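You operate a simulated robot arm through the tools that you are given. There is no shell and no other tool. Be economical: measure what you need, move in short steps, check, and stop when the job is done.

You run a simulated two-armed robot. Do the job below in one go: nothing can be reset, and whatever is moved stays where it is left.

## Task
Pick up the brown oil bottle from the top of the welding table with one hand, pass it to the other hand and put it on the shelf of the fit-up bench. Take the red rod box and leave it on top of the orange case. Open the middle green drawer, take the roller block with the smallest size on its label from the top of the welding table and leave it in the inside of the middle green drawer, then shut the drawer. Put two of the white job cards from the oil bench top on the lower shelf of the oil bench. Put the white knob pin on the grey tray. Any order will do. Set down upright: oil bottle, red rod box, roller block.

It is judged by the outcome, as a careful person would: the job done as asked, and still so three seconds after it is handed in. It fails if anything else is knocked over, pushed out of place, dropped, spilled or broken.

## Robot
Two 6-joint arms with fingered hands on one trunk, on a base that drives. Base frame: it is fixed to the floor where the robot stands at the start and does not move with it; the origin is under the middle of the robot, x ahead of it, y to its left, z up; the surface under the hand at the start is at about z = 0.86. Readings come in m, degrees, newtons and seconds.
The left shoulder is at the start at [0.05, 0.17, 1.01], the right one opposite. With the tool pointing down near the work surface each hand reaches from about 0.52 to 0.78 m from the robot's upright axis, wherever it stands, measured 20 degrees to its own side. Places, roughly: grey tray (18x13x3 cm) [-2.1, 1.1, 0.8]; inside of the middle green drawer [-0.7, 1.4, 0.4]; lower shelf of the oil bench [-5.5, 1, 0.2]; middle green drawer [-0.7, 1.4, 0.4]; oil bottle [0.75, -0.25, 1]; orange case (24x20x15 cm) [0.9, 1.5, 1.1]; red rod box [1, 0, 1.25]; roller block [0.75, -1, 1]; shelf of the fit-up bench [-1.4, -0.4, 0.2]; white job card [-5.5, 0.75, 1]; white knob pin (4x4x11 cm) [-5.6, 1.1, 0.9]. Payload 3.5 kg a hand.
Tool frame (each hand has its own): the origin (TCP) lies between the finger pads and is the grasp point; the fingertips stand 0.026 m ahead of it; z points along the fingers, y is the line along which they close. The gripper opens to 0.132 m. The gripper's body begins 0.073 m behind the TCP. The gripper is a hand of 3 fingers: y runs from the thumb to the fingers, the wrist lies at [0, 0, -0.234] in the tool frame, and closing takes about 1.5 s.
Orientation is that of the tool frame in the base frame, as a unit quaternion [x, y, z, w]. With the fingers straight down and closing along the base's y, the tool's x points along the base's -x, its y along +y and its z along -z.

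## Interface
- The arms move only by the tool drive_tool. It takes "left_deltas", "right_deltas" or both (then of equal length, played together; a hand with none holds still); each is a list of rows, each a list of 3 entries, a list of its own where there are three numbers: the turn, a rotation vector about the tool's x, y, z in degrees, then the shift along the tool's x, y, z in m, then the opening, from 0 (shut) to 1 (fully open). In form: [[[rx, ry, rz], [dx, dy, dz], jaw], ...]. A call has 1 to 12 rows; each row is the pose to reach, as a shift and turn from the pose commanded when the call began, along the tool's axes at that moment. Rows are played at 5 a second. More than 0.05 m and 8.6 degrees between two rows, or a gripper value outside its range, and nothing of the call is played. A pose out of reach is approached as far as the arm can. The call stops where the force on the tool passes 40 N (or 10 N more than at its start, if that is more) or the arm is blocked; 0.2 s more then pass. The fingers move at their own pace (about 0.108 m/s each) and stop on an object; they squeeze with about 28 N. The grip force told is the motor's: it shows also when the fingers shut on nothing. Time passes only in rows, and 0.2 s behind the last, so rows that repeat a pose let the fingers close. The reply holds the time, the measured pose of the TCP, the force on the tool along the base axes, the opening and the grip force, in the units named above and with some noise, with the torque about the TCP (base axes, N m) and any sound that the robot's microphone picked up, and new pictures: "show" is both (left out), scene, wrist or none (wrist: the cameras of the hands that moved).
- Cameras (640 x 400 px; columns grow to the right, rows downward): "scene" is now at [0.0091, 0.0492, 1.6024]; the picture's right is [0.58, -0.81, 0.00], its down [-0.65, -0.47, -0.59] and it looks along [0.48, 0.35, -0.81] (base axes); focal length 214 px, centre (320, 200). "left" rides on the left gripper at [-0.062, 0.003, -0.092] in its tool frame; the picture's right is [-0.05, -1.00, 0.00], its down [0.83, -0.04, -0.55] and it looks along [0.55, -0.03, 0.83] (tool axes); focal length 230 px, centre (320, 200). "right" rides on the right gripper at [0.062, 0.003, -0.092] in its tool frame; the picture's right is [-0.05, 1.00, 0.00], its down [-0.83, -0.04, -0.56] and it looks along [-0.55, -0.03, 0.83] (tool axes); focal length 230 px, centre (320, 200). There is no depth. A picture from a camera that has moved, and an enlarged one, comes with that camera's place and axes in the base frame and with its lens. The place of the scene camera against the robot may be out by one fixed shift of up to 0.018 m in any direction.
- move_column(by): slides the trunk up (or, below 0, down) by that many m; the arms and the scene camera ride with it, the base frame stays. It gives what a move gives, with no picture.
- base_move(legs): drives the robot by 1 to 6 legs, each [ahead, left, turn to the left] in m, m and degrees, along the robot's own axes; the way and the turn of a leg run together, so that a leg with both is an arc; at most 1.5 m and 180 degrees a leg. The arms and the cameras ride along, it lands a little off, and it stops where it bumps. It gives what a move gives, and a new picture of the scene camera.
- hand_shape(shape, hand): the hand has 3 fingers and takes this shape, open, in about a second: jaw (thumb against the fingers, like two jaws); tri (thumb and two fingers); tip (a fingertip pinch); poke (one finger out to press); point (the index stretched); flat (the hand flat); cup (the hand cupped); fist (a fist). The gripper value then closes the fingers along that shape, each until it touches; the sizes above hold for jaw. It gives what a move gives, with no picture.
- pan_tilt(pan, tilt): turns the head with the scene camera to pan (to the left, within 86 degrees either way) and tilt (down, from -29 to 69), counted from straight ahead of the robot. It gives what a move gives, and a new picture of the scene camera.
- close_up(camera, box): a new picture of the part [left, top, right, bottom] of that camera's present view, enlarged. The clock stands still meanwhile.
- close_job(): hands the job in; it is judged then, once.

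Go step by step. Nothing tells you exact positions but the pictures and the camera data: compare them with the known pose of the tool, close in by small moves and look again before you grip or let go. The budget is 217 turns and 260 pictures, counting those below and the enlarged ones. Unless the task says otherwise, let go and move clear before handing in, and close with one line.

The tools are called after "Emit:" as a command line: name --argument value ..., lists and objects as JSON in quotes. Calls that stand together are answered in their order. drive_tool: Moves the arms, as the interface text tells. Its arguments: {"type":"object","properties":{"left_deltas":{"type":"array","items":{"type":"array"}},"right_deltas":{"type":"array","items":{"type":"array"}},"show":{"type":"string","enum":["both","scene","wrist","none"]}},"required":[]} The other tools are called the same way: move_column (by) slides the trunk up or down; hand_shape (shape, hand) gives the hand a shape; base_move (legs) drives the base; pan_tilt (pan, tilt) turns the head that bears the scene camera; close_up (camera, box) takes an enlarged picture of a part of a camera's view; close_job () hands the job in.

At the start:

```text
time: 0.0
left_tcp_pos: [0.5617, 0.3673, 1.1499]
left_tool_rot: [-0.001, 1.0, 0.0, 0.0]
left_wrist_force: [0.1, 0.8, -0.2]
left_ft_torque: [-0.03, -0.01, 0.02]
left_width: 0.1318
left_grasp_force: 0.0
left_shape: jaw
right_tcp_pos: [0.6524, -0.1809, 1.1495]
right_tool_rot: [0.0, 1.0, 0.0, 0.0]
right_wrist_force: [1.0, -0.5, 0.0]
right_ft_torque: [-0.01, 0.02, 0.01]
right_width: 0.1318
right_grasp_force: 0.2
right_shape: jaw
trunk travel left (down, up): [-0.625, 0.085]
robot x, y, heading: [-0.0008, -0.0003, -0.0]
head pan, tilt: [35.6, 53.6]
```

scene: 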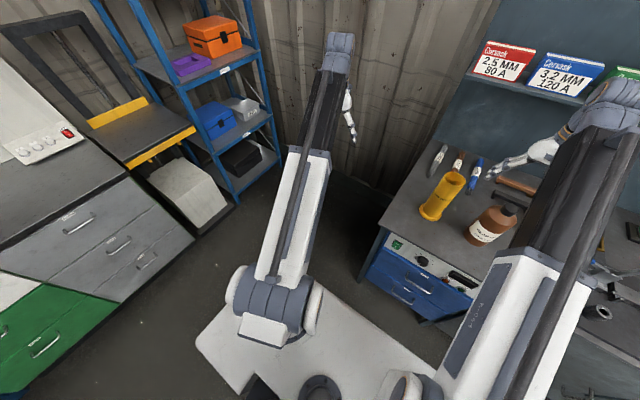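
right: 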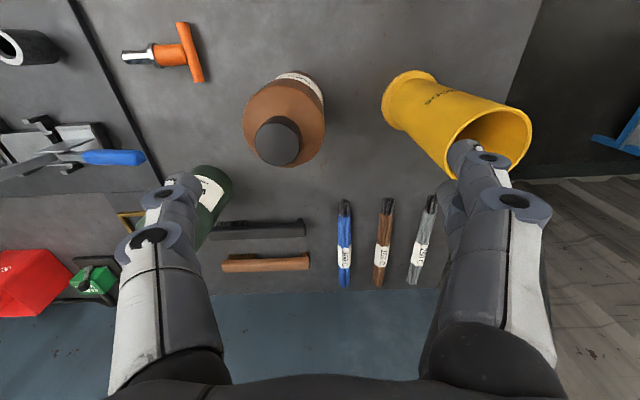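
left: 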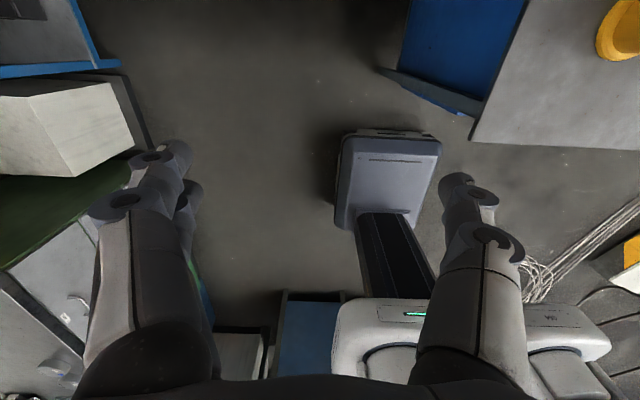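

The welding table is ahead to the right with the bottle on it, the rod boxes on a ledge above, the shelf rack to the left. I look around first.

Emit:
pan_tilt --pan -10 --tilt 35

Emit:
pan_tilt --pan -60 --tilt 40

Emit:
pan_tilt --pan 86 --tilt 35

```text
time: 1.1
left_tcp_pos: [0.5599, 0.3676, 1.1496]
left_tool_rot: [0.0, 1.0, 0.0, 0.0]
left_wrist_force: [0.4, -0.2, -0.5]
left_ft_torque: [-0.03, 0.01, -0.01]
left_width: 0.1319
left_grasp_force: 0.1
left_shape: jaw
right_tcp_pos: [0.6524, -0.1799, 1.1495]
right_tool_rot: [0.0, 1.0, 0.0, 0.0]
right_wrist_force: [-0.7, 0.3, -0.4]
right_ft_torque: [0.0, -0.02, 0.02]
right_width: 0.1319
right_grasp_force: 0.1
right_shape: jaw
trunk travel left (down, up): [-0.625, 0.085]
robot x, y, heading: [0.0008, -0.0002, -0.1]
head pan, tilt: [-10.0, 35.0]
camera scene: at [0.0361, -0.0089, 1.6288], right [-0.17, -0.98, 0.0], down [-0.57, 0.1, -0.82], along [0.81, -0.14, -0.57], focal length 214 px, centre (320, 200)
```

scene: 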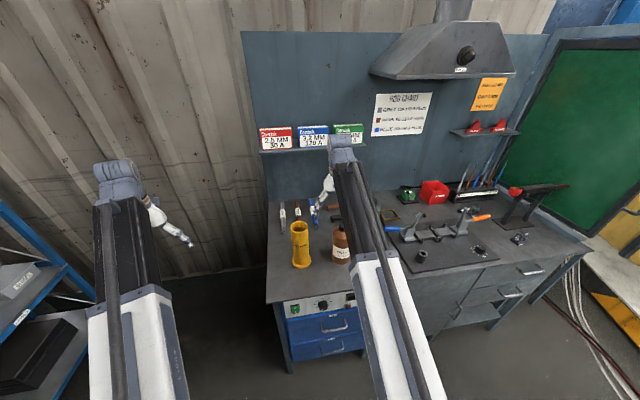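

```text
time: 2.3
left_tcp_pos: [0.5602, 0.3669, 1.1497]
left_tool_rot: [0.001, 1.0, 0.0, -0.001]
left_wrist_force: [0.0, -0.3, 0.4]
left_ft_torque: [0.0, 0.05, 0.03]
left_width: 0.132
left_grasp_force: 0.0
left_shape: jaw
right_tcp_pos: [0.6525, -0.1806, 1.1492]
right_tool_rot: [0.0, 1.0, 0.0, -0.001]
right_wrist_force: [0.3, 0.2, 0.2]
right_ft_torque: [0.05, 0.01, -0.02]
right_width: 0.1322
right_grasp_force: 0.0
right_shape: jaw
trunk travel left (down, up): [-0.625, 0.085]
robot x, y, heading: [0.0015, -0.0031, -0.1]
head pan, tilt: [-60.0, 40.0]
camera scene: at [-0.008, -0.0673, 1.6213], right [-0.87, -0.5, 0.0], down [-0.32, 0.56, -0.77], along [0.38, -0.66, -0.64], focal length 214 px, centre (320, 200)
```

scene: 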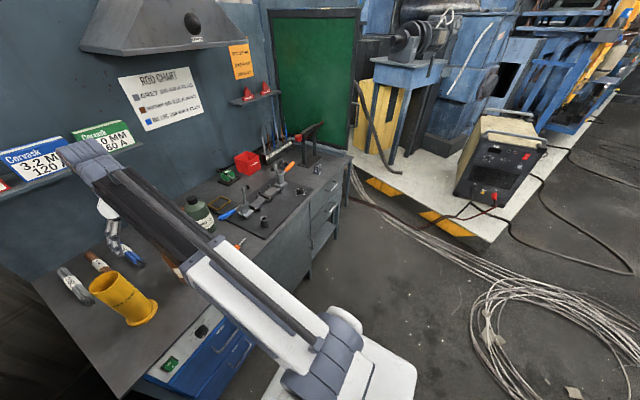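

```text
time: 4.6
left_tcp_pos: [0.56, 0.3679, 1.1506]
left_tool_rot: [-0.001, 1.0, 0.0, 0.0]
left_wrist_force: [1.2, -0.5, 0.0]
left_ft_torque: [-0.01, -0.01, -0.03]
left_width: 0.132
left_grasp_force: 0.0
left_shape: jaw
right_tcp_pos: [0.6525, -0.1806, 1.1495]
right_tool_rot: [0.0, 1.0, 0.0, 0.0]
right_wrist_force: [0.2, -0.6, 0.8]
right_ft_torque: [-0.01, 0.03, 0.0]
right_width: 0.1322
right_grasp_force: 0.1
right_shape: jaw
trunk travel left (down, up): [-0.625, 0.085]
robot x, y, heading: [0.0025, -0.0013, 0.1]
head pan, tilt: [85.9, 35.0]
camera scene: at [-0.0443, 0.0942, 1.6289], right [1.0, -0.07, 0.0], down [-0.04, -0.57, -0.82], along [0.06, 0.82, -0.57], focal length 214 px, centre (320, 200)
```

scene: 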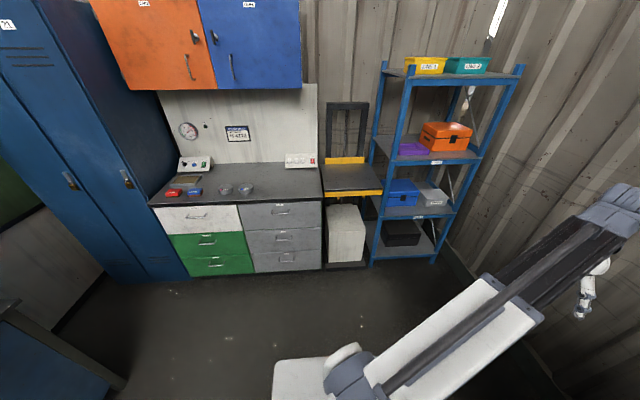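

Green drawers, rack and table located. I look closely at the rod boxes and bottle and at the region behind.

Emit:
pan_tilt --pan 5 --tilt 25

Emit:
close_up --camera "scene" --box '[280, 120, 520, 270]'

Emit:
close_up --camera "right" --box '[180, 0, 560, 300]'

```text
time: 6.2
left_tcp_pos: [0.5608, 0.3667, 1.1498]
left_tool_rot: [0.0, 1.0, 0.001, 0.0]
left_wrist_force: [0.1, 0.4, 0.0]
left_ft_torque: [0.02, 0.0, -0.03]
left_width: 0.1318
left_grasp_force: 0.1
left_shape: jaw
right_tcp_pos: [0.6523, -0.1798, 1.1501]
right_tool_rot: [-0.001, 1.0, 0.0, 0.001]
right_wrist_force: [-0.2, -0.5, -1.0]
right_ft_torque: [-0.04, 0.01, 0.01]
right_width: 0.132
right_grasp_force: 0.0
right_shape: jaw
trunk travel left (down, up): [-0.625, 0.085]
robot x, y, heading: [-0.0019, 0.0021, -0.0]
head pan, tilt: [5.0, 25.0]
camera scene: at [0.0412, 0.0144, 1.6446], right [0.09, -1.0, 0.0], down [-0.42, -0.04, -0.91], along [0.9, 0.08, -0.42], focal length 214 px, centre (320, 200)
```

scene: 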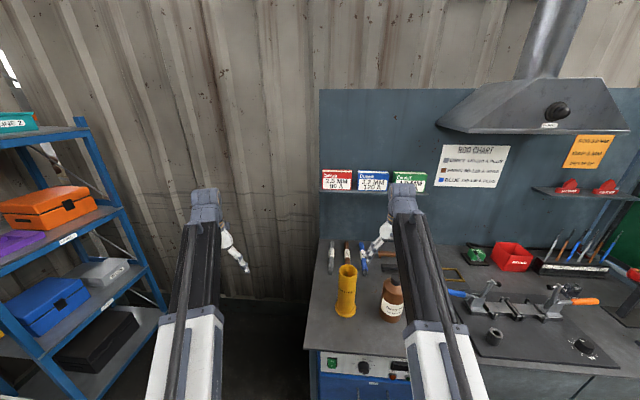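

```text
2.67 times, centred on (400, 195) of scene
camera zoom: at [0.0412, 0.0144, 1.6446], right [0.09, -1.0, 0.0], down [-0.42, -0.04, -0.91], along [0.9, 0.08, -0.42], focal length 572 px, centre (107, 213)
```

zoom: 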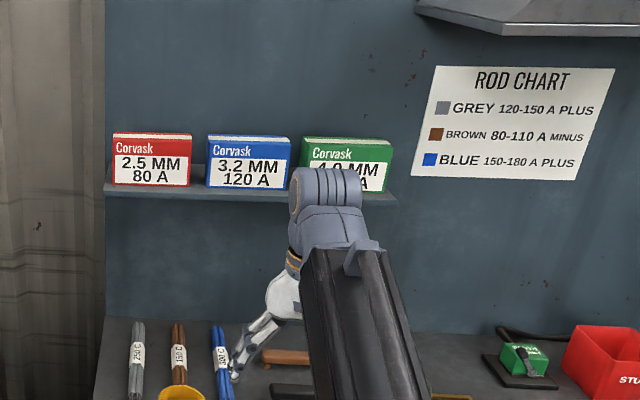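

```text
1.33 times, centred on (370, 150) of right
camera zoom: at [0.5914, -0.1787, 1.2423], right [0.05, 1.0, 0.0], down [0.83, -0.04, 0.56], along [0.55, -0.03, -0.83], focal length 307 px, centre (253, 267)
```

zoom: 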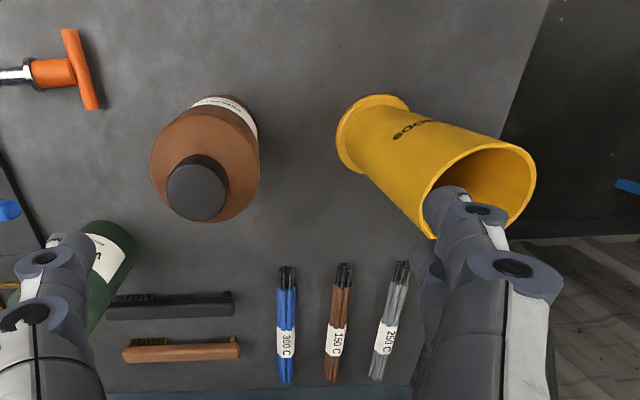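

The bottle cap is at about (0.665, -0.22, 1.035). I move the right hand above it and re-check.

Emit:
drive_tool --right_deltas '[[[0, 0, 0], [-0.007, -0.021, 0.0], 1], [[0, 0, 0], [-0.013, -0.042, 0.02], 1], [[0, 0, 0], [-0.013, -0.042, 0.05], 1]]' --show "both"

```text
time: 7.0
left_tcp_pos: [0.5606, 0.367, 1.1497]
left_tool_rot: [0.0, 1.0, -0.001, 0.0]
left_wrist_force: [0.0, -0.1, 0.5]
left_ft_torque: [-0.04, -0.02, 0.02]
left_width: 0.1319
left_grasp_force: 0.1
left_shape: jaw
right_tcp_pos: [0.6614, -0.2219, 1.098]
right_tool_rot: [-0.001, 1.0, 0.0, 0.0]
right_wrist_force: [0.2, -0.4, -0.7]
right_ft_torque: [0.03, -0.01, -0.05]
right_width: 0.1319
right_grasp_force: 0.0
right_shape: jaw
trunk travel left (down, up): [-0.625, 0.085]
robot x, y, heading: [0.001, -0.0014, 0.0]
head pan, tilt: [5.0, 25.0]
camera scene: at [0.0413, 0.0143, 1.6446], right [0.09, -1.0, 0.0], down [-0.42, -0.04, -0.91], along [0.9, 0.08, -0.42], focal length 214 px, centre (320, 200)
camera right: at [0.6012, -0.2199, 1.1901], right [0.05, 1.0, 0.0], down [0.83, -0.04, 0.56], along [0.55, -0.03, -0.83], focal length 230 px, centre (320, 200)
```

scene: 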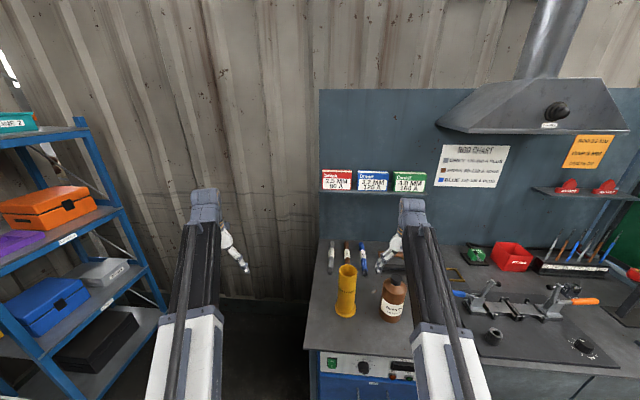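
right: 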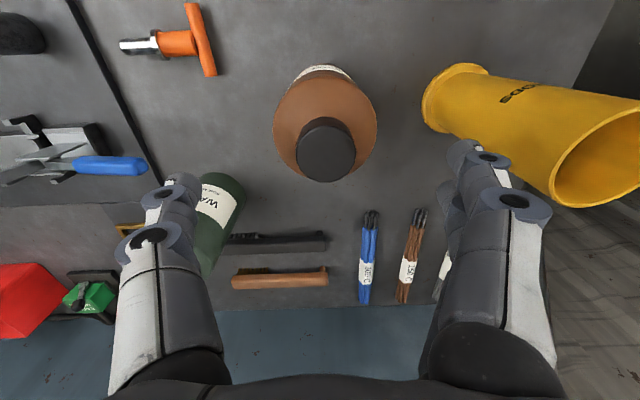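

Aligned with the cap within millimetres; I descend and close on the cap.

Emit:
drive_tool --right_deltas '[[[0, 0, 0], [-0.002, 0.003, 0.03], 1], [[0, 0, 0], [-0.002, 0.003, 0.055], 1], [[0, 0, 0], [-0.002, 0.003, 0.078], 1], [[0, 0, 0], [-0.002, 0.003, 0.078], 1]]' --show "wrist"

Emit:
pan_tilt --pan -20 --tilt 45

```text
time: 8.0
left_tcp_pos: [0.5602, 0.3672, 1.1497]
left_tool_rot: [0.0, 1.0, 0.0, 0.0]
left_wrist_force: [0.0, 0.2, -0.5]
left_ft_torque: [0.03, 0.0, 0.01]
left_width: 0.1317
left_grasp_force: 0.0
left_shape: jaw
right_tcp_pos: [0.665, -0.2185, 1.0198]
right_tool_rot: [0.0, 1.0, -0.001, 0.0]
right_wrist_force: [0.3, 0.4, -0.1]
right_ft_torque: [0.01, 0.0, -0.01]
right_width: 0.1317
right_grasp_force: 0.0
right_shape: jaw
trunk travel left (down, up): [-0.625, 0.085]
robot x, y, heading: [0.0038, -0.0017, -0.3]
head pan, tilt: [5.0, 25.0]
camera right: at [0.6054, -0.2158, 1.1115], right [0.05, 1.0, 0.0], down [0.83, -0.04, 0.56], along [0.55, -0.03, -0.83], focal length 230 px, centre (320, 200)
```

right: 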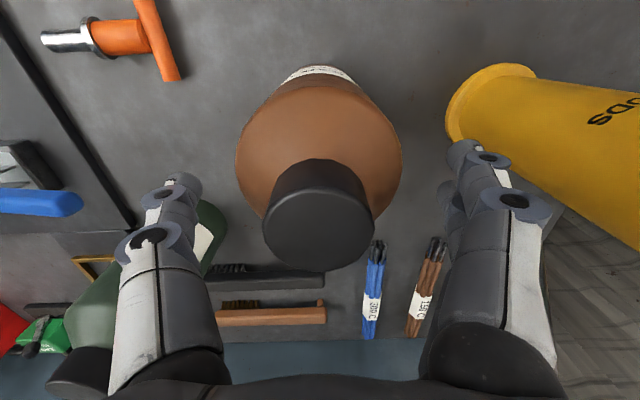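

```text
time: 8.8
left_tcp_pos: [0.5594, 0.3673, 1.1489]
left_tool_rot: [0.0, 1.0, 0.0, 0.0]
left_wrist_force: [-0.6, 0.0, 0.2]
left_ft_torque: [0.03, 0.01, -0.03]
left_width: 0.1319
left_grasp_force: 0.0
left_shape: jaw
right_tcp_pos: [0.6661, -0.2182, 1.0196]
right_tool_rot: [0.001, 1.0, 0.0, -0.001]
right_wrist_force: [0.3, 0.0, -0.2]
right_ft_torque: [-0.02, 0.01, 0.0]
right_width: 0.1319
right_grasp_force: 0.1
right_shape: jaw
trunk travel left (down, up): [-0.625, 0.085]
robot x, y, heading: [-0.0002, -0.0026, -0.1]
head pan, tilt: [-20.0, 45.0]
camera scene: at [0.0259, -0.0214, 1.6141], right [-0.34, -0.94, 0.0], down [-0.66, 0.24, -0.71], along [0.67, -0.24, -0.71], focal length 214 px, centre (320, 200)
```

scene: 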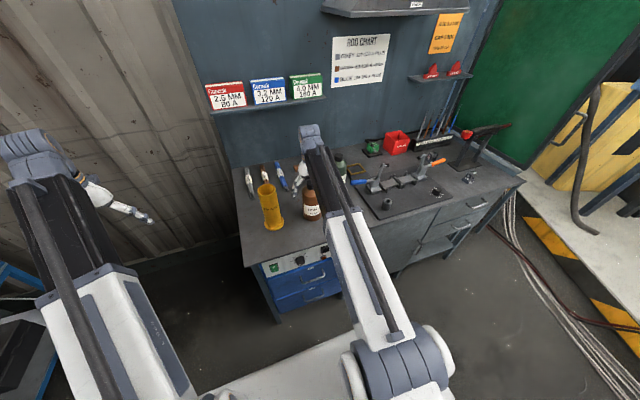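

Good alignment; I close on the cap and see the grip.

Emit:
drive_tool --right_deltas '[[[0, 0, 0], [0, 0, 0.004], 0.6], [[0, 0, 0], [0, 0, 0.004], 0.2], [[0, 0, 0], [0, 0, 0.004], 0], [[0, 0, 0], [0, 0, 0.004], 0], [[0, 0, 0], [0, 0, 0.004], 0], [[0, 0, 0], [0, 0, 0.004], 0], [[0, 0, 0], [0, 0, 0.004], 0]]' --show "wrist"

```text
time: 10.4
left_tcp_pos: [0.5601, 0.3659, 1.1506]
left_tool_rot: [0.0, 1.0, 0.0, 0.0]
left_wrist_force: [0.1, 0.7, 1.0]
left_ft_torque: [-0.01, 0.01, -0.05]
left_width: 0.1321
left_grasp_force: 0.0
left_shape: jaw
right_tcp_pos: [0.6663, -0.2181, 1.0164]
right_tool_rot: [0.0, 1.0, -0.001, 0.0]
right_wrist_force: [0.3, -0.4, 0.4]
right_ft_torque: [0.01, 0.01, -0.01]
right_width: 0.0747
right_grasp_force: 27.8
right_shape: jaw
trunk travel left (down, up): [-0.625, 0.085]
robot x, y, heading: [0.0001, 0.0013, 0.0]
head pan, tilt: [-20.0, 45.0]
camera right: at [0.6052, -0.2167, 1.1082], right [0.05, 1.0, 0.0], down [0.83, -0.04, 0.55], along [0.55, -0.03, -0.83], focal length 230 px, centre (320, 200)
```

right: 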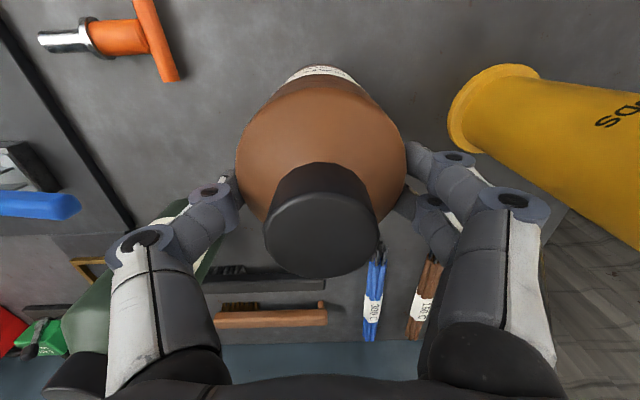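

It closed on the shoulder at 7.5 cm; I reopen and go 2.5 cm lower for the full body.

Emit:
drive_tool --right_deltas '[[[0, 0, 0], [0, 0, 0], 1], [[0, 0, 0], [0, 0, 0], 1], [[0, 0, 0], [0, 0, 0], 1], [[0, 0, 0], [0, 0, 0.013], 1], [[0, 0, 0], [0, 0, 0.025], 1], [[0, 0, 0], [0, 0, 0.025], 0.4], [[0, 0, 0], [0, 0, 0.025], 0], [[0, 0, 0], [0, 0, 0.025], 0], [[0, 0, 0], [0, 0, 0.025], 0], [[0, 0, 0], [0, 0, 0.025], 0]]' --show "wrist"

```text
time: 12.6
left_tcp_pos: [0.5608, 0.3665, 1.1498]
left_tool_rot: [0.0, 1.0, 0.0, 0.0]
left_wrist_force: [-0.3, 0.0, -0.4]
left_ft_torque: [0.04, 0.01, -0.01]
left_width: 0.1323
left_grasp_force: 0.0
left_shape: jaw
right_tcp_pos: [0.6658, -0.2175, 0.9906]
right_tool_rot: [0.0, 1.0, 0.0, 0.0]
right_wrist_force: [0.3, -0.9, -0.5]
right_ft_torque: [0.01, 0.0, 0.02]
right_width: 0.0754
right_grasp_force: 27.5
right_shape: jaw
trunk travel left (down, up): [-0.625, 0.085]
robot x, y, heading: [0.0007, -0.0006, 0.0]
head pan, tilt: [-20.0, 45.0]
camera right: at [0.6046, -0.2163, 1.084], right [0.05, 1.0, 0.0], down [0.83, -0.04, 0.55], along [0.55, -0.03, -0.83], focal length 230 px, centre (320, 200)
```

right: 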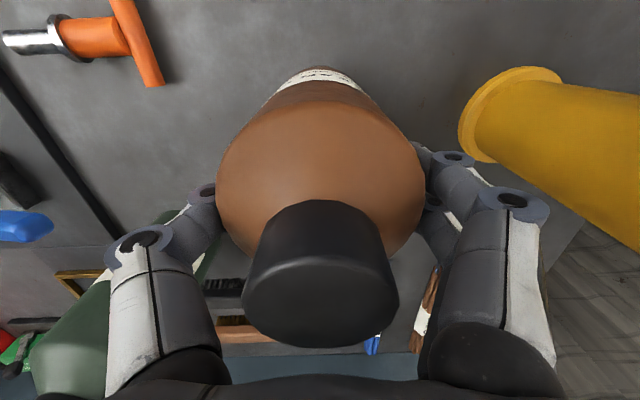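

Firm grip on the 7.5 cm body. I lift it and draw it back.

Emit:
drive_tool --right_deltas '[[[0, 0, 0], [0, 0, -0.03], 0], [[0, 0, 0], [0, 0, -0.075], 0], [[0, 0, 0], [0, 0, -0.12], 0], [[0, 0, 0], [0, 0, -0.165], 0], [[0, 0, 0], [0, 0, -0.21], 0], [[0, 0, 0], [0.03, 0.01, -0.23], 0], [[0, 0, 0], [0.07, 0.02, -0.23], 0], [[0, 0, 0], [0.11, 0.04, -0.23], 0], [[0, 0, 0], [0.14, 0.07, -0.23], 0], [[0, 0, 0], [0.14, 0.11, -0.23], 0]]' --show "scene"

```text
time: 14.8
left_tcp_pos: [0.5597, 0.3667, 1.1506]
left_tool_rot: [0.0, 1.0, 0.0, 0.0]
left_wrist_force: [-0.4, -0.4, 0.5]
left_ft_torque: [-0.01, 0.0, 0.01]
left_width: 0.1319
left_grasp_force: 0.1
left_shape: jaw
right_tcp_pos: [0.561, -0.1108, 1.1609]
right_tool_rot: [-0.001, 1.0, 0.001, 0.014]
right_wrist_force: [1.3, 0.0, -7.3]
right_ft_torque: [0.0, -0.09, -0.03]
right_width: 0.075
right_grasp_force: 28.5
right_shape: jaw
right hand out of reach, approached as far as the arm can: row 6, 7, 8, 9, 10
trunk travel left (down, up): [-0.625, 0.085]
robot x, y, heading: [-0.0024, 0.0005, -0.2]
head pan, tilt: [-20.0, 45.0]
camera scene: at [0.0261, -0.0215, 1.614], right [-0.34, -0.94, 0.0], down [-0.66, 0.24, -0.71], along [0.66, -0.24, -0.71], focal length 214 px, centre (320, 200)
```

scene: 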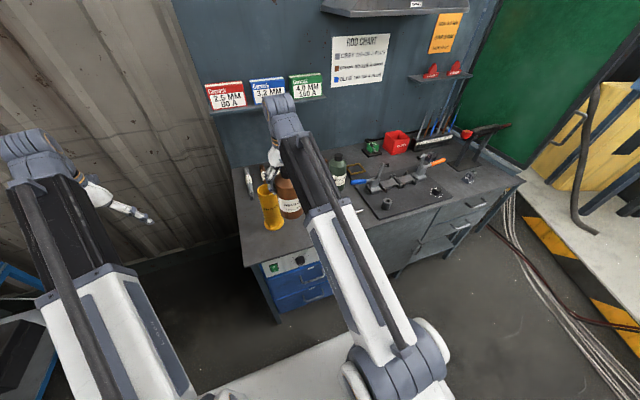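

Bottle is lifted (7 N). I back the base off 0.45 m to hand over in free space.

Emit:
base_move --legs '[[-0.45, 0, 0]]'

Emit:
pan_tilt --pan 0 --tilt 50

```text
time: 17.6
left_tcp_pos: [0.1111, 0.3659, 1.151]
left_tool_rot: [0.0, 1.0, 0.0, 0.0]
left_wrist_force: [0.1, -0.3, 0.1]
left_ft_torque: [-0.01, -0.02, 0.02]
left_width: 0.1319
left_grasp_force: 0.0
left_shape: jaw
right_tcp_pos: [0.1111, -0.1121, 1.1617]
right_tool_rot: [-0.001, 1.0, 0.002, 0.013]
right_wrist_force: [-0.4, -1.2, -7.5]
right_ft_torque: [-0.03, -0.03, -0.02]
right_width: 0.075
right_grasp_force: 28.2
right_shape: jaw
trunk travel left (down, up): [-0.625, 0.085]
robot x, y, heading: [-0.4448, 0.002, -0.1]
head pan, tilt: [-20.0, 45.0]
camera scene: at [-0.4237, -0.0215, 1.614], right [-0.34, -0.94, 0.0], down [-0.66, 0.24, -0.71], along [0.66, -0.24, -0.71], focal length 214 px, centre (320, 200)
```

scene: 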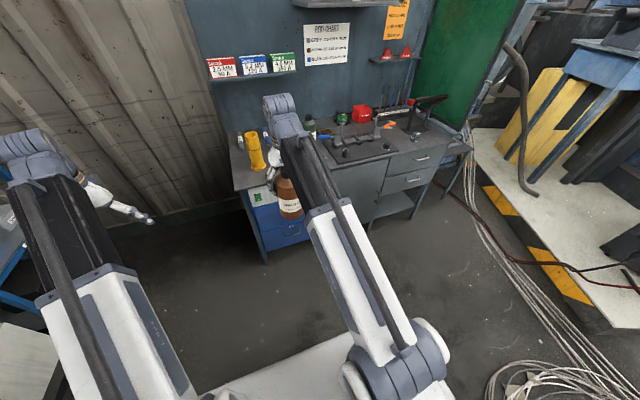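

```text
time: 18.4
left_tcp_pos: [0.1122, 0.3669, 1.1491]
left_tool_rot: [0.0, 1.0, -0.001, 0.0]
left_wrist_force: [-0.6, 0.3, 0.3]
left_ft_torque: [0.03, 0.01, -0.02]
left_width: 0.1316
left_grasp_force: 0.2
left_shape: jaw
right_tcp_pos: [0.1123, -0.1121, 1.1611]
right_tool_rot: [0.0, 1.0, 0.002, 0.014]
right_wrist_force: [-0.3, 0.2, -6.2]
right_ft_torque: [-0.02, -0.03, 0.03]
right_width: 0.0747
right_grasp_force: 28.3
right_shape: jaw
trunk travel left (down, up): [-0.625, 0.085]
robot x, y, heading: [-0.4485, 0.0025, -0.1]
head pan, tilt: [0.0, 50.0]
camera scene: at [-0.4224, 0.0063, 1.6071], right [0.0, -1.0, 0.0], down [-0.77, 0.0, -0.64], along [0.64, 0.0, -0.77], focal length 214 px, centre (320, 200)
```

scene: 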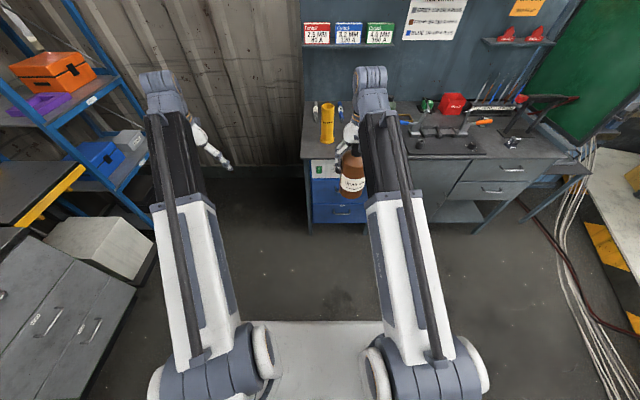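

The bottle hangs free at about (0.112, -0.112), bottom z≈1.03. I turn the left hand to horizontal, pointing forward.

Emit:
drive_tool --left_deltas '[[[0, -8.2, 0], [0, 0, 0], 1], [[0, -16.4, 0], [0, 0, 0], 1], [[0, -24.6, 0], [0, 0, 0], 1], [[0, -32.8, 0], [0, 0, 0], 1], [[0, -41, 0], [0, 0, 0], 1], [[0, -49.2, 0], [0, 0, 0], 1], [[0, -57.4, 0], [0, 0, 0.01], 1], [[0, -65.6, 0], [0, 0, 0.02], 1], [[0, -73.8, 0], [0, 0, 0.04], 1], [[0, -82, 0], [0, 0, 0.05], 1], [[0, -90, 0], [0, 0, 0.06], 1]]' --show "both"

```text
time: 20.8
left_tcp_pos: [0.1699, 0.421, 1.0752]
left_tool_rot: [0.0, 0.707, 0.0, 0.707]
left_wrist_force: [0.3, 0.6, -0.4]
left_ft_torque: [0.0, 0.01, -0.01]
left_width: 0.1319
left_grasp_force: 0.0
left_shape: jaw
left hand out of reach, approached as far as the arm can: row 6, 7, 8, 9, 10, 11
right_tcp_pos: [0.1126, -0.1118, 1.1616]
right_tool_rot: [0.0, 1.0, 0.002, 0.013]
right_wrist_force: [0.5, 0.6, -6.7]
right_ft_torque: [-0.05, -0.05, 0.02]
right_width: 0.0747
right_grasp_force: 28.2
right_shape: jaw
trunk travel left (down, up): [-0.625, 0.085]
robot x, y, heading: [-0.4508, -0.0022, 0.1]
head pan, tilt: [0.0, 50.0]
camera scene: at [-0.4224, 0.0064, 1.6071], right [0.0, -1.0, 0.0], down [-0.77, 0.0, -0.64], along [0.64, 0.0, -0.77], focal length 214 px, centre (320, 200)
camera left: at [0.0777, 0.4251, 1.1363], right [0.0, -1.0, 0.05], down [-0.56, -0.04, -0.83], along [0.83, -0.03, -0.55], focal length 230 px, centre (320, 200)
```

scene: 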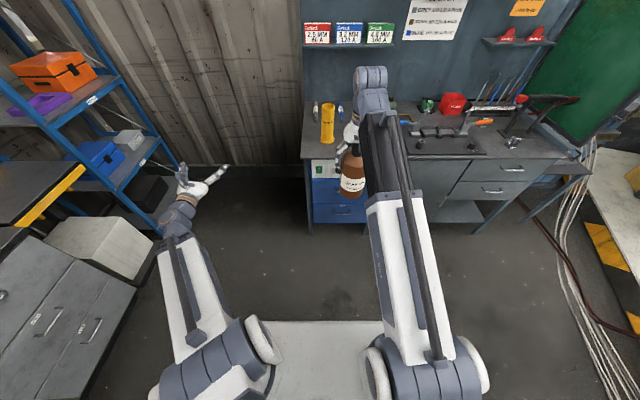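
left: 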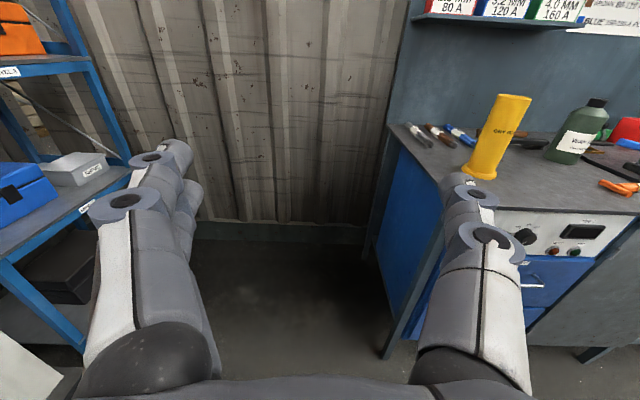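

The left hand can be horizontal here. I bring the bottle a bit forward and yaw the left hand 60° to the right.

Emit:
drive_tool --right_deltas '[[[0, 0, 0], [-0.04, 0, 0], 0], [[0, 0, 0], [-0.08, 0, 0], 0], [[0, 0, 0], [-0.12, 0, 0], 0], [[0, 0, 0], [-0.14, 0, 0], 0], [[0, 0, 0], [-0.14, 0, 0], 0], [[0, 0, 0], [-0.14, 0, 0], 0], [[0, 0, 0], [-0.14, 0, 0], 0], [[0, 0, 0], [-0.14, 0, 0], 0]]' --left_deltas '[[[7.5, 0, 0], [0, 0, 0.02], 1], [[15, 0, 0], [0, 0, 0.04], 1], [[22.5, 0, 0], [0, 0, 0.06], 1], [[30, 0, 0], [0, 0, 0.08], 1], [[37.5, 0, 0], [0, 0, 0.08], 1], [[45, 0, 0], [0, 0, 0.08], 1], [[52.5, 0, 0], [0, 0, 0.08], 1], [[60, 0, 0], [0, 0, 0.08], 1]]' --show "both"

```text
time: 22.6
left_tcp_pos: [0.2486, 0.4145, 1.0769]
left_tool_rot: [0.353, 0.613, -0.353, 0.612]
left_wrist_force: [0.0, 0.2, 0.8]
left_ft_torque: [-0.04, -0.01, -0.02]
left_width: 0.1316
left_grasp_force: 0.0
left_shape: jaw
left hand out of reach, approached as far as the arm can: row 8
right_tcp_pos: [0.2506, -0.1157, 1.1669]
right_tool_rot: [0.0, 1.0, 0.002, 0.014]
right_wrist_force: [0.4, 0.3, -8.2]
right_ft_torque: [0.01, -0.02, 0.01]
right_width: 0.075
right_grasp_force: 28.1
right_shape: jaw
trunk travel left (down, up): [-0.625, 0.085]
robot x, y, heading: [-0.4502, -0.0039, 0.0]
head pan, tilt: [0.0, 50.0]
camera scene: at [-0.4222, 0.0064, 1.6071], right [0.0, -1.0, 0.0], down [-0.77, 0.0, -0.64], along [0.64, 0.0, -0.77], focal length 214 px, centre (320, 200)
camera right: at [0.1873, -0.1132, 1.257], right [0.05, 1.0, 0.0], down [0.81, -0.05, 0.58], along [0.58, -0.03, -0.82], focal length 230 px, centre (320, 200)
camera left: at [0.2055, 0.4966, 1.1396], right [-0.86, -0.5, 0.05], down [-0.32, 0.46, -0.83], along [0.39, -0.73, -0.55], focal length 230 px, centre (320, 200)
```

scene: 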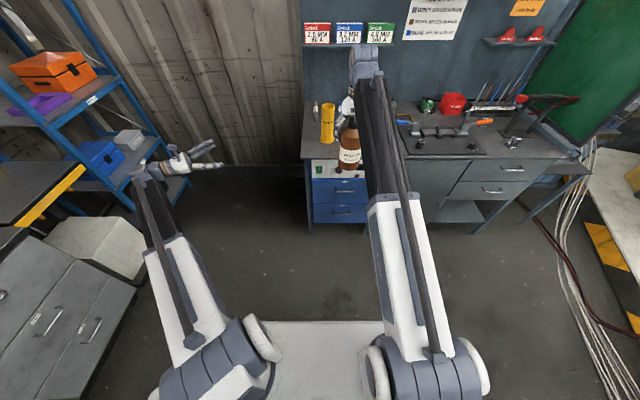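
right: 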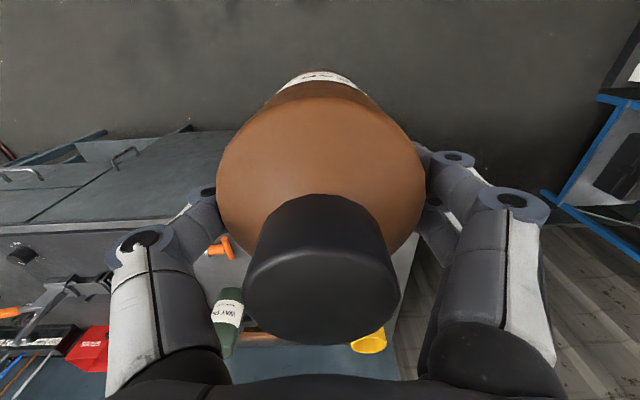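
left: 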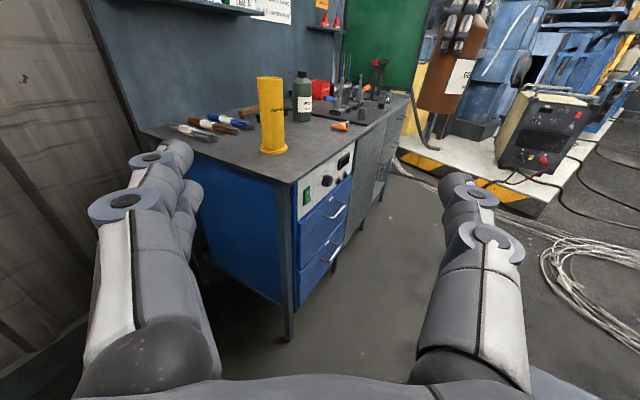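

Bottle at (0.25, -0.116), bottom z≈1.037. I bring the left hand to a pre-grasp 15 cm short of it.

Emit:
drive_tool --left_deltas '[[[0, 0, 0], [0, -0.029, 0.034], 1], [[0, 0, 0], [-0.001, -0.058, 0.068], 1], [[0, 0, 0], [-0.003, -0.087, 0.103], 1], [[0, 0, 0], [-0.005, -0.117, 0.138], 1], [[0, 0, 0], [-0.006, -0.146, 0.172], 1], [[0, 0, 0], [-0.007, -0.175, 0.206], 1], [[0, 0, 0], [-0.009, -0.205, 0.241], 1], [[0, 0, 0], [-0.01, -0.234, 0.275], 1], [[0, 0, 0], [-0.011, -0.263, 0.31], 1], [[0, 0, 0], [-0.011, -0.263, 0.31], 1]]' --show "both"

```text
time: 24.8
left_tcp_pos: [0.1796, 0.0126, 1.087]
left_tool_rot: [0.354, 0.612, -0.354, 0.612]
left_wrist_force: [-0.3, -0.7, 0.0]
left_ft_torque: [0.02, -0.02, 0.02]
left_width: 0.132
left_grasp_force: 0.0
left_shape: jaw
right_tcp_pos: [0.251, -0.1148, 1.1663]
right_tool_rot: [0.0, 1.0, 0.002, 0.014]
right_wrist_force: [0.5, -0.8, -6.8]
right_ft_torque: [0.0, 0.0, 0.02]
right_width: 0.0748
right_grasp_force: 28.0
right_shape: jaw
trunk travel left (down, up): [-0.625, 0.085]
robot x, y, heading: [-0.4469, -0.0009, -0.1]
head pan, tilt: [0.0, 50.0]
camera scene: at [-0.4222, 0.0063, 1.6071], right [0.0, -1.0, 0.0], down [-0.77, 0.0, -0.64], along [0.64, 0.0, -0.77], focal length 214 px, centre (320, 200)
camera left: at [0.1345, 0.0948, 1.1493], right [-0.86, -0.5, 0.05], down [-0.32, 0.46, -0.83], along [0.39, -0.73, -0.55], focal length 230 px, centre (320, 200)
```

scene: 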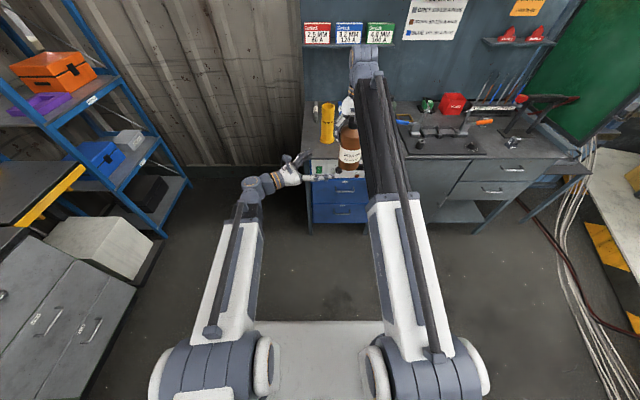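
left: 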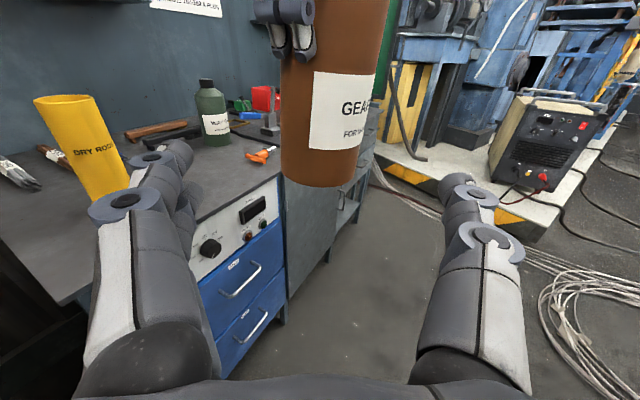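

The bottle is centred between the left fingers. I advance and close the left hand.

Emit:
drive_tool --left_deltas '[[[0, 0, 0], [0, 0, 0.04], 1], [[0, 0, 0], [0, -0.001, 0.08], 1], [[0, 0, 0], [0, -0.002, 0.12], 1], [[0, 0, 0], [0, -0.002, 0.143], 1], [[0, 0, 0], [0, -0.002, 0.143], 1], [[0, 0, 0], [0, -0.002, 0.143], 0.5], [[0, 0, 0], [0, -0.002, 0.143], 0], [[0, 0, 0], [0, -0.002, 0.143], 0], [[0, 0, 0], [0, -0.002, 0.143], 0], [[0, 0, 0], [0, -0.002, 0.143], 0]]' --show "both"

```text
time: 27.0
left_tcp_pos: [0.249, -0.1117, 1.0882]
left_tool_rot: [0.354, 0.612, -0.354, 0.612]
left_wrist_force: [-1.4, -4.6, 0.1]
left_ft_torque: [0.07, -0.11, 0.19]
left_width: 0.0756
left_grasp_force: 27.4
left_shape: jaw
right_tcp_pos: [0.2512, -0.1144, 1.166]
right_tool_rot: [0.0, 1.0, 0.002, 0.013]
right_wrist_force: [1.2, 3.8, -7.8]
right_ft_torque: [0.25, -0.06, -0.25]
right_width: 0.0748
right_grasp_force: 28.1
right_shape: jaw
trunk travel left (down, up): [-0.625, 0.085]
robot x, y, heading: [-0.4484, 0.0031, 0.1]
head pan, tilt: [0.0, 50.0]
camera scene: at [-0.4222, 0.0063, 1.6071], right [0.0, -1.0, 0.0], down [-0.77, 0.0, -0.64], along [0.64, 0.0, -0.77], focal length 214 px, centre (320, 200)
camera left: at [0.2051, -0.0296, 1.15], right [-0.87, -0.5, 0.05], down [-0.31, 0.46, -0.83], along [0.39, -0.73, -0.55], focal length 230 px, centre (320, 200)
```

scene: 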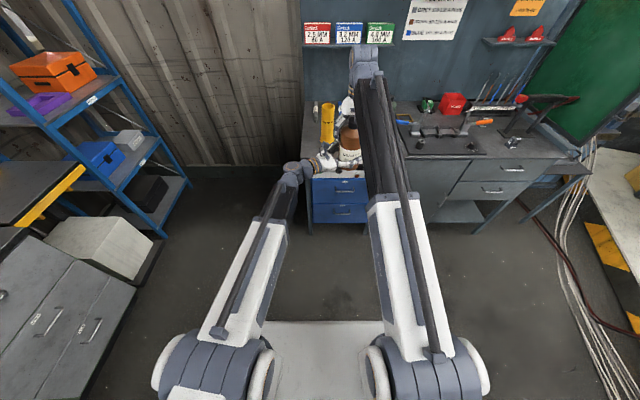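
left: 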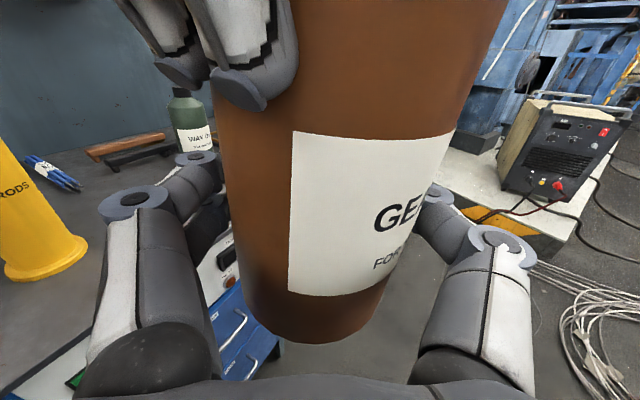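

The left hand holds the body (7.5 cm). I open the right hand and raise it straight up, clear of the bottle.

Emit:
drive_tool --right_deltas '[[[0, 0, 0], [0, 0, 0], 0.4], [[0, 0, 0], [0, 0, 0], 0.8], [[0, 0, 0], [0, 0, 0], 1], [[0, 0, 0], [0, 0, 0], 1], [[0, 0, 0], [0, 0, 0], 1], [[0, 0, 0], [0, 0, -0.03], 1], [[0, 0, 0], [0, 0, -0.07], 1], [[0, 0, 0], [0, 0, -0.11], 1], [[0, 0, 0], [-0.03, 0, -0.14], 1], [[0, 0, 0], [-0.05, -0.04, -0.14], 1], [[0, 0, 0], [-0.05, -0.08, -0.14], 1]]' --show "both"

```text
time: 29.4
left_tcp_pos: [0.2484, -0.112, 1.0891]
left_tool_rot: [0.353, 0.612, -0.354, 0.612]
left_wrist_force: [-0.9, -2.0, 0.3]
left_ft_torque: [0.34, 0.02, 0.06]
left_width: 0.0758
left_grasp_force: 28.4
left_shape: jaw
right_tcp_pos: [0.2263, -0.1831, 1.2419]
right_tool_rot: [0.0, 1.0, 0.002, 0.031]
right_wrist_force: [-0.2, 3.0, 0.4]
right_ft_torque: [0.02, 0.0, 0.01]
right_width: 0.1318
right_grasp_force: 0.1
right_shape: jaw
right hand out of reach, approached as far as the arm can: row 6, 7, 8, 9, 10, 11
trunk travel left (down, up): [-0.625, 0.085]
robot x, y, heading: [-0.4503, -0.0007, -0.0]
head pan, tilt: [0.0, 50.0]
camera scene: at [-0.4227, 0.0059, 1.6071], right [0.0, -1.0, 0.0], down [-0.77, 0.0, -0.64], along [0.64, 0.0, -0.77], focal length 214 px, centre (320, 200)
camera right: at [0.1586, -0.182, 1.3302], right [0.05, 1.0, 0.01], down [0.79, -0.04, 0.61], along [0.61, -0.03, -0.8], focal length 230 px, centre (320, 200)
```

scene: 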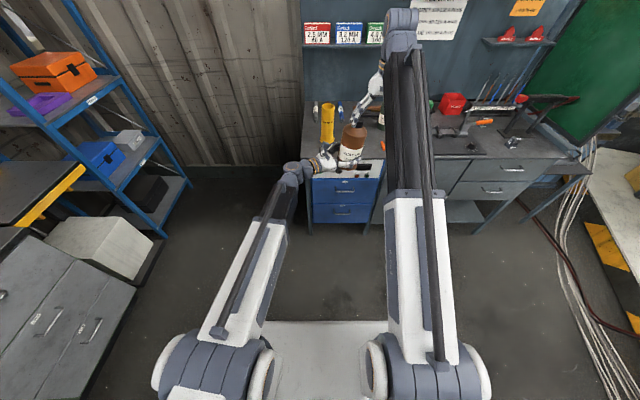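
right: 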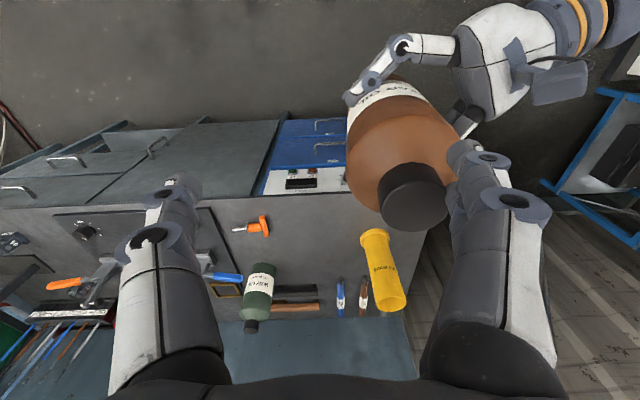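

The right fingertip brushes the cap (3 N sideways). I shift it back by 3 cm, then lower the left hand away.

Emit:
drive_tool --right_deltas '[[[0, 0, 0], [0, 0.015, 0], 1], [[0, 0, 0], [0, 0.03, 0], 1], [[0, 0, 0], [0, 0.03, 0], 1], [[0, 0, 0], [0, 0.03, 0], 1], [[0, 0, 0], [0, 0.03, 0], 1], [[0, 0, 0], [0, 0.03, 0], 1]]' --left_deltas '[[[0, 0, 0], [0, 0, 0], 0], [[0, 0, 0], [0, 0, 0], 0], [[0, 0, 0], [0.03, 0, 0], 0], [[0, 0, 0], [0.06, 0, 0], 0], [[0, 0, 0], [0.09, 0, 0], 0], [[0, 0, 0], [0.12, 0, 0], 0]]' --show "wrist"

```text
time: 30.8
left_tcp_pos: [0.2439, -0.1107, 0.9675]
left_tool_rot: [0.353, 0.613, -0.353, 0.613]
left_wrist_force: [0.1, -0.5, -0.2]
left_ft_torque: [0.03, -0.01, -0.04]
left_width: 0.0756
left_grasp_force: 27.4
left_shape: jaw
right_tcp_pos: [0.2279, -0.1528, 1.2264]
right_tool_rot: [0.0, 1.0, 0.002, 0.019]
right_wrist_force: [-0.2, -0.9, 0.7]
right_ft_torque: [0.06, 0.03, 0.02]
right_width: 0.1317
right_grasp_force: 0.1
right_shape: jaw
right hand out of reach, approached as far as the arm can: row 1, 2, 3, 4, 5, 6
trunk travel left (down, up): [-0.625, 0.085]
robot x, y, heading: [-0.4465, 0.0002, 0.3]
head pan, tilt: [0.0, 50.0]
camera right: at [0.1636, -0.1508, 1.316], right [0.05, 1.0, 0.01], down [0.81, -0.05, 0.59], along [0.59, -0.03, -0.81], focal length 230 px, centre (320, 200)
camera left: at [0.2015, -0.0279, 1.0297], right [-0.86, -0.5, 0.05], down [-0.31, 0.46, -0.83], along [0.39, -0.73, -0.55], focal length 230 px, centre (320, 200)
```

right: 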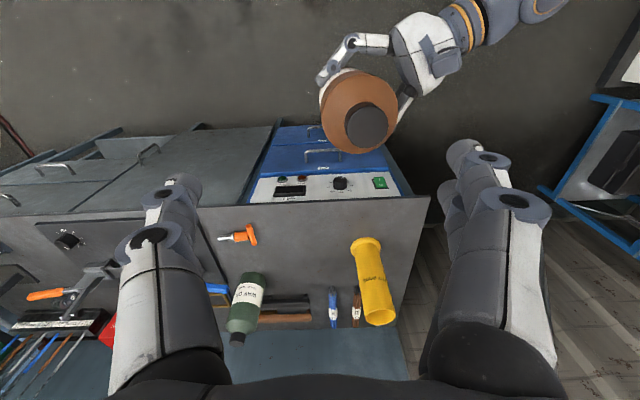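
left: 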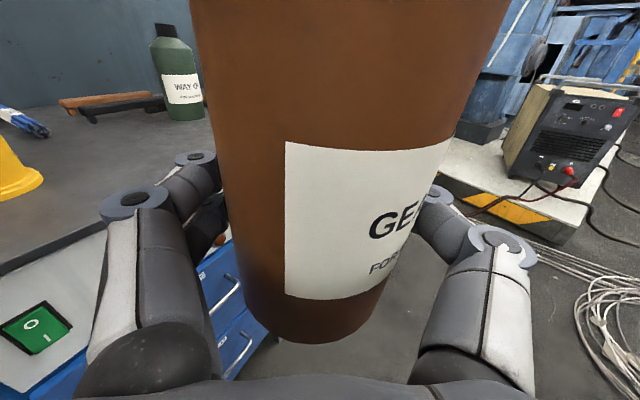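

The bottle is safely in the left hand. I look backward towards the fit-up bench by turning the base 100° right.

Emit:
base_move --legs '[[-0.1, 0, 0], [0, 0, -100]]'

Emit:
pan_tilt --pan -60 --tilt 35

```text
time: 36.1
left_tcp_pos: [-0.7691, -0.668, 0.9688]
left_tool_rot: [-0.695, -0.128, 0.696, -0.128]
left_wrist_force: [0.1, 0.4, -0.9]
left_ft_torque: [-0.01, 0.0, -0.01]
left_width: 0.0753
left_grasp_force: 27.9
left_shape: jaw
right_tcp_pos: [-0.809, -0.6443, 1.2271]
right_tool_rot: [0.761, 0.648, -0.013, 0.014]
right_wrist_force: [0.8, 0.0, 0.3]
right_ft_torque: [0.01, 0.01, 0.02]
right_width: 0.1317
right_grasp_force: 0.0
right_shape: jaw
trunk travel left (down, up): [-0.625, 0.085]
robot x, y, heading: [-0.5509, 0.0007, -98.9]
head pan, tilt: [0.0, 50.0]
camera scene: at [-0.5679, -0.0307, 1.6071], right [-0.99, 0.16, 0.0], down [0.12, 0.76, -0.64], along [-0.1, -0.63, -0.77], focal length 214 px, centre (320, 200)
```

scene: 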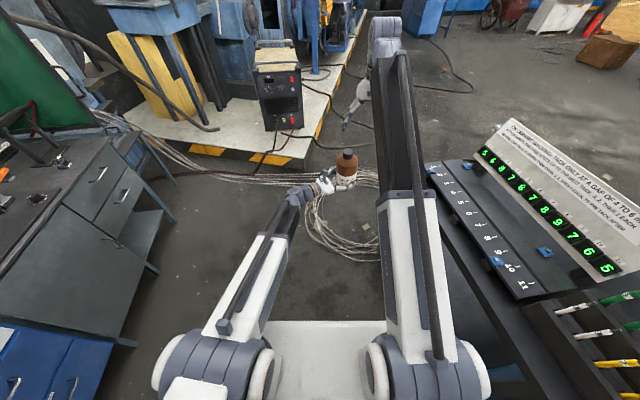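

```text
time: 37.4
left_tcp_pos: [-0.7698, -0.6686, 0.9675]
left_tool_rot: [0.696, 0.128, -0.695, 0.128]
left_wrist_force: [0.4, -0.5, 0.3]
left_ft_torque: [0.01, -0.01, -0.02]
left_width: 0.0753
left_grasp_force: 28.0
left_shape: jaw
right_tcp_pos: [-0.809, -0.6442, 1.2265]
right_tool_rot: [0.762, 0.648, -0.014, 0.014]
right_wrist_force: [0.1, -0.3, -0.3]
right_ft_torque: [0.0, -0.01, 0.0]
right_width: 0.132
right_grasp_force: 0.0
right_shape: jaw
trunk travel left (down, up): [-0.625, 0.085]
robot x, y, heading: [-0.5484, -0.0001, -99.2]
head pan, tilt: [-60.0, 35.0]
camera scene: at [-0.6378, 0.0139, 1.6288], right [-0.36, 0.93, 0.0], down [0.54, 0.2, -0.82], along [-0.77, -0.29, -0.57], focal length 214 px, centre (320, 200)
```

scene: 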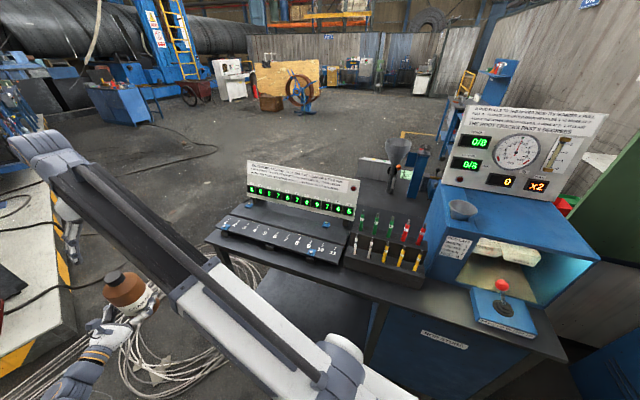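

The fit-up bench's front edge is at x≈-1.16 with an open shelf below at y≈-0.4. I side-step away, turn to face it.

Emit:
base_move --legs '[[0, 0.36, 0], [0, 0, -81], [0, 0.14, 0]]'

Emit:
pan_tilt --pan 0 --tilt 40

```text
time: 44.2
left_tcp_pos: [-0.8798, -0.0763, 0.9684]
left_tool_rot: [-0.61, 0.358, 0.61, 0.358]
left_wrist_force: [0.4, 0.5, -0.6]
left_ft_torque: [0.0, 0.01, -0.05]
left_width: 0.0754
left_grasp_force: 28.3
left_shape: jaw
right_tcp_pos: [-0.8627, -0.0345, 1.2271]
right_tool_rot: [1.0, -0.007, -0.019, 0.001]
right_wrist_force: [0.3, -0.3, 0.2]
right_ft_torque: [-0.01, -0.01, 0.01]
right_width: 0.1319
right_grasp_force: 0.0
right_shape: jaw
trunk travel left (down, up): [-0.625, 0.085]
robot x, y, heading: [-0.1869, -0.1931, 178.8]
head pan, tilt: [-60.0, 35.0]
camera scene: at [-0.2021, -0.1145, 1.6289], right [0.87, 0.49, 0.0], down [0.28, -0.5, -0.82], along [-0.4, 0.72, -0.57], focal length 214 px, centre (320, 200)
```

scene: 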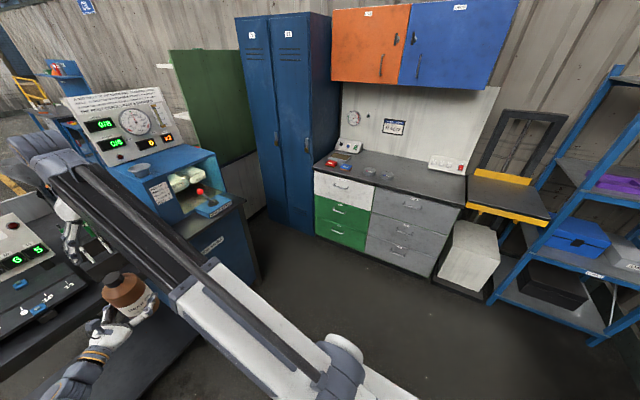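

```text
time: 45.5
left_tcp_pos: [-0.8807, -0.0749, 0.9674]
left_tool_rot: [0.61, -0.358, -0.61, -0.358]
left_wrist_force: [-0.4, 0.0, -0.1]
left_ft_torque: [0.03, 0.0, 0.03]
left_width: 0.0754
left_grasp_force: 28.3
left_shape: jaw
right_tcp_pos: [-0.863, -0.0336, 1.2262]
right_tool_rot: [1.0, -0.008, -0.018, 0.002]
right_wrist_force: [0.5, 0.5, -1.2]
right_ft_torque: [-0.01, 0.04, 0.02]
right_width: 0.1321
right_grasp_force: 0.1
right_shape: jaw
trunk travel left (down, up): [-0.625, 0.085]
robot x, y, heading: [-0.1881, -0.1983, 179.0]
head pan, tilt: [0.0, 40.0]
camera scene: at [-0.2442, -0.1888, 1.6213], right [0.02, 1.0, 0.0], down [0.64, -0.01, -0.77], along [-0.77, 0.01, -0.64], focal length 214 px, centre (320, 200)
```

scene: 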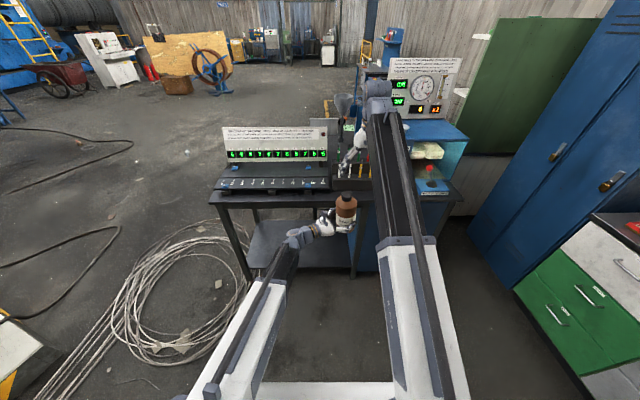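

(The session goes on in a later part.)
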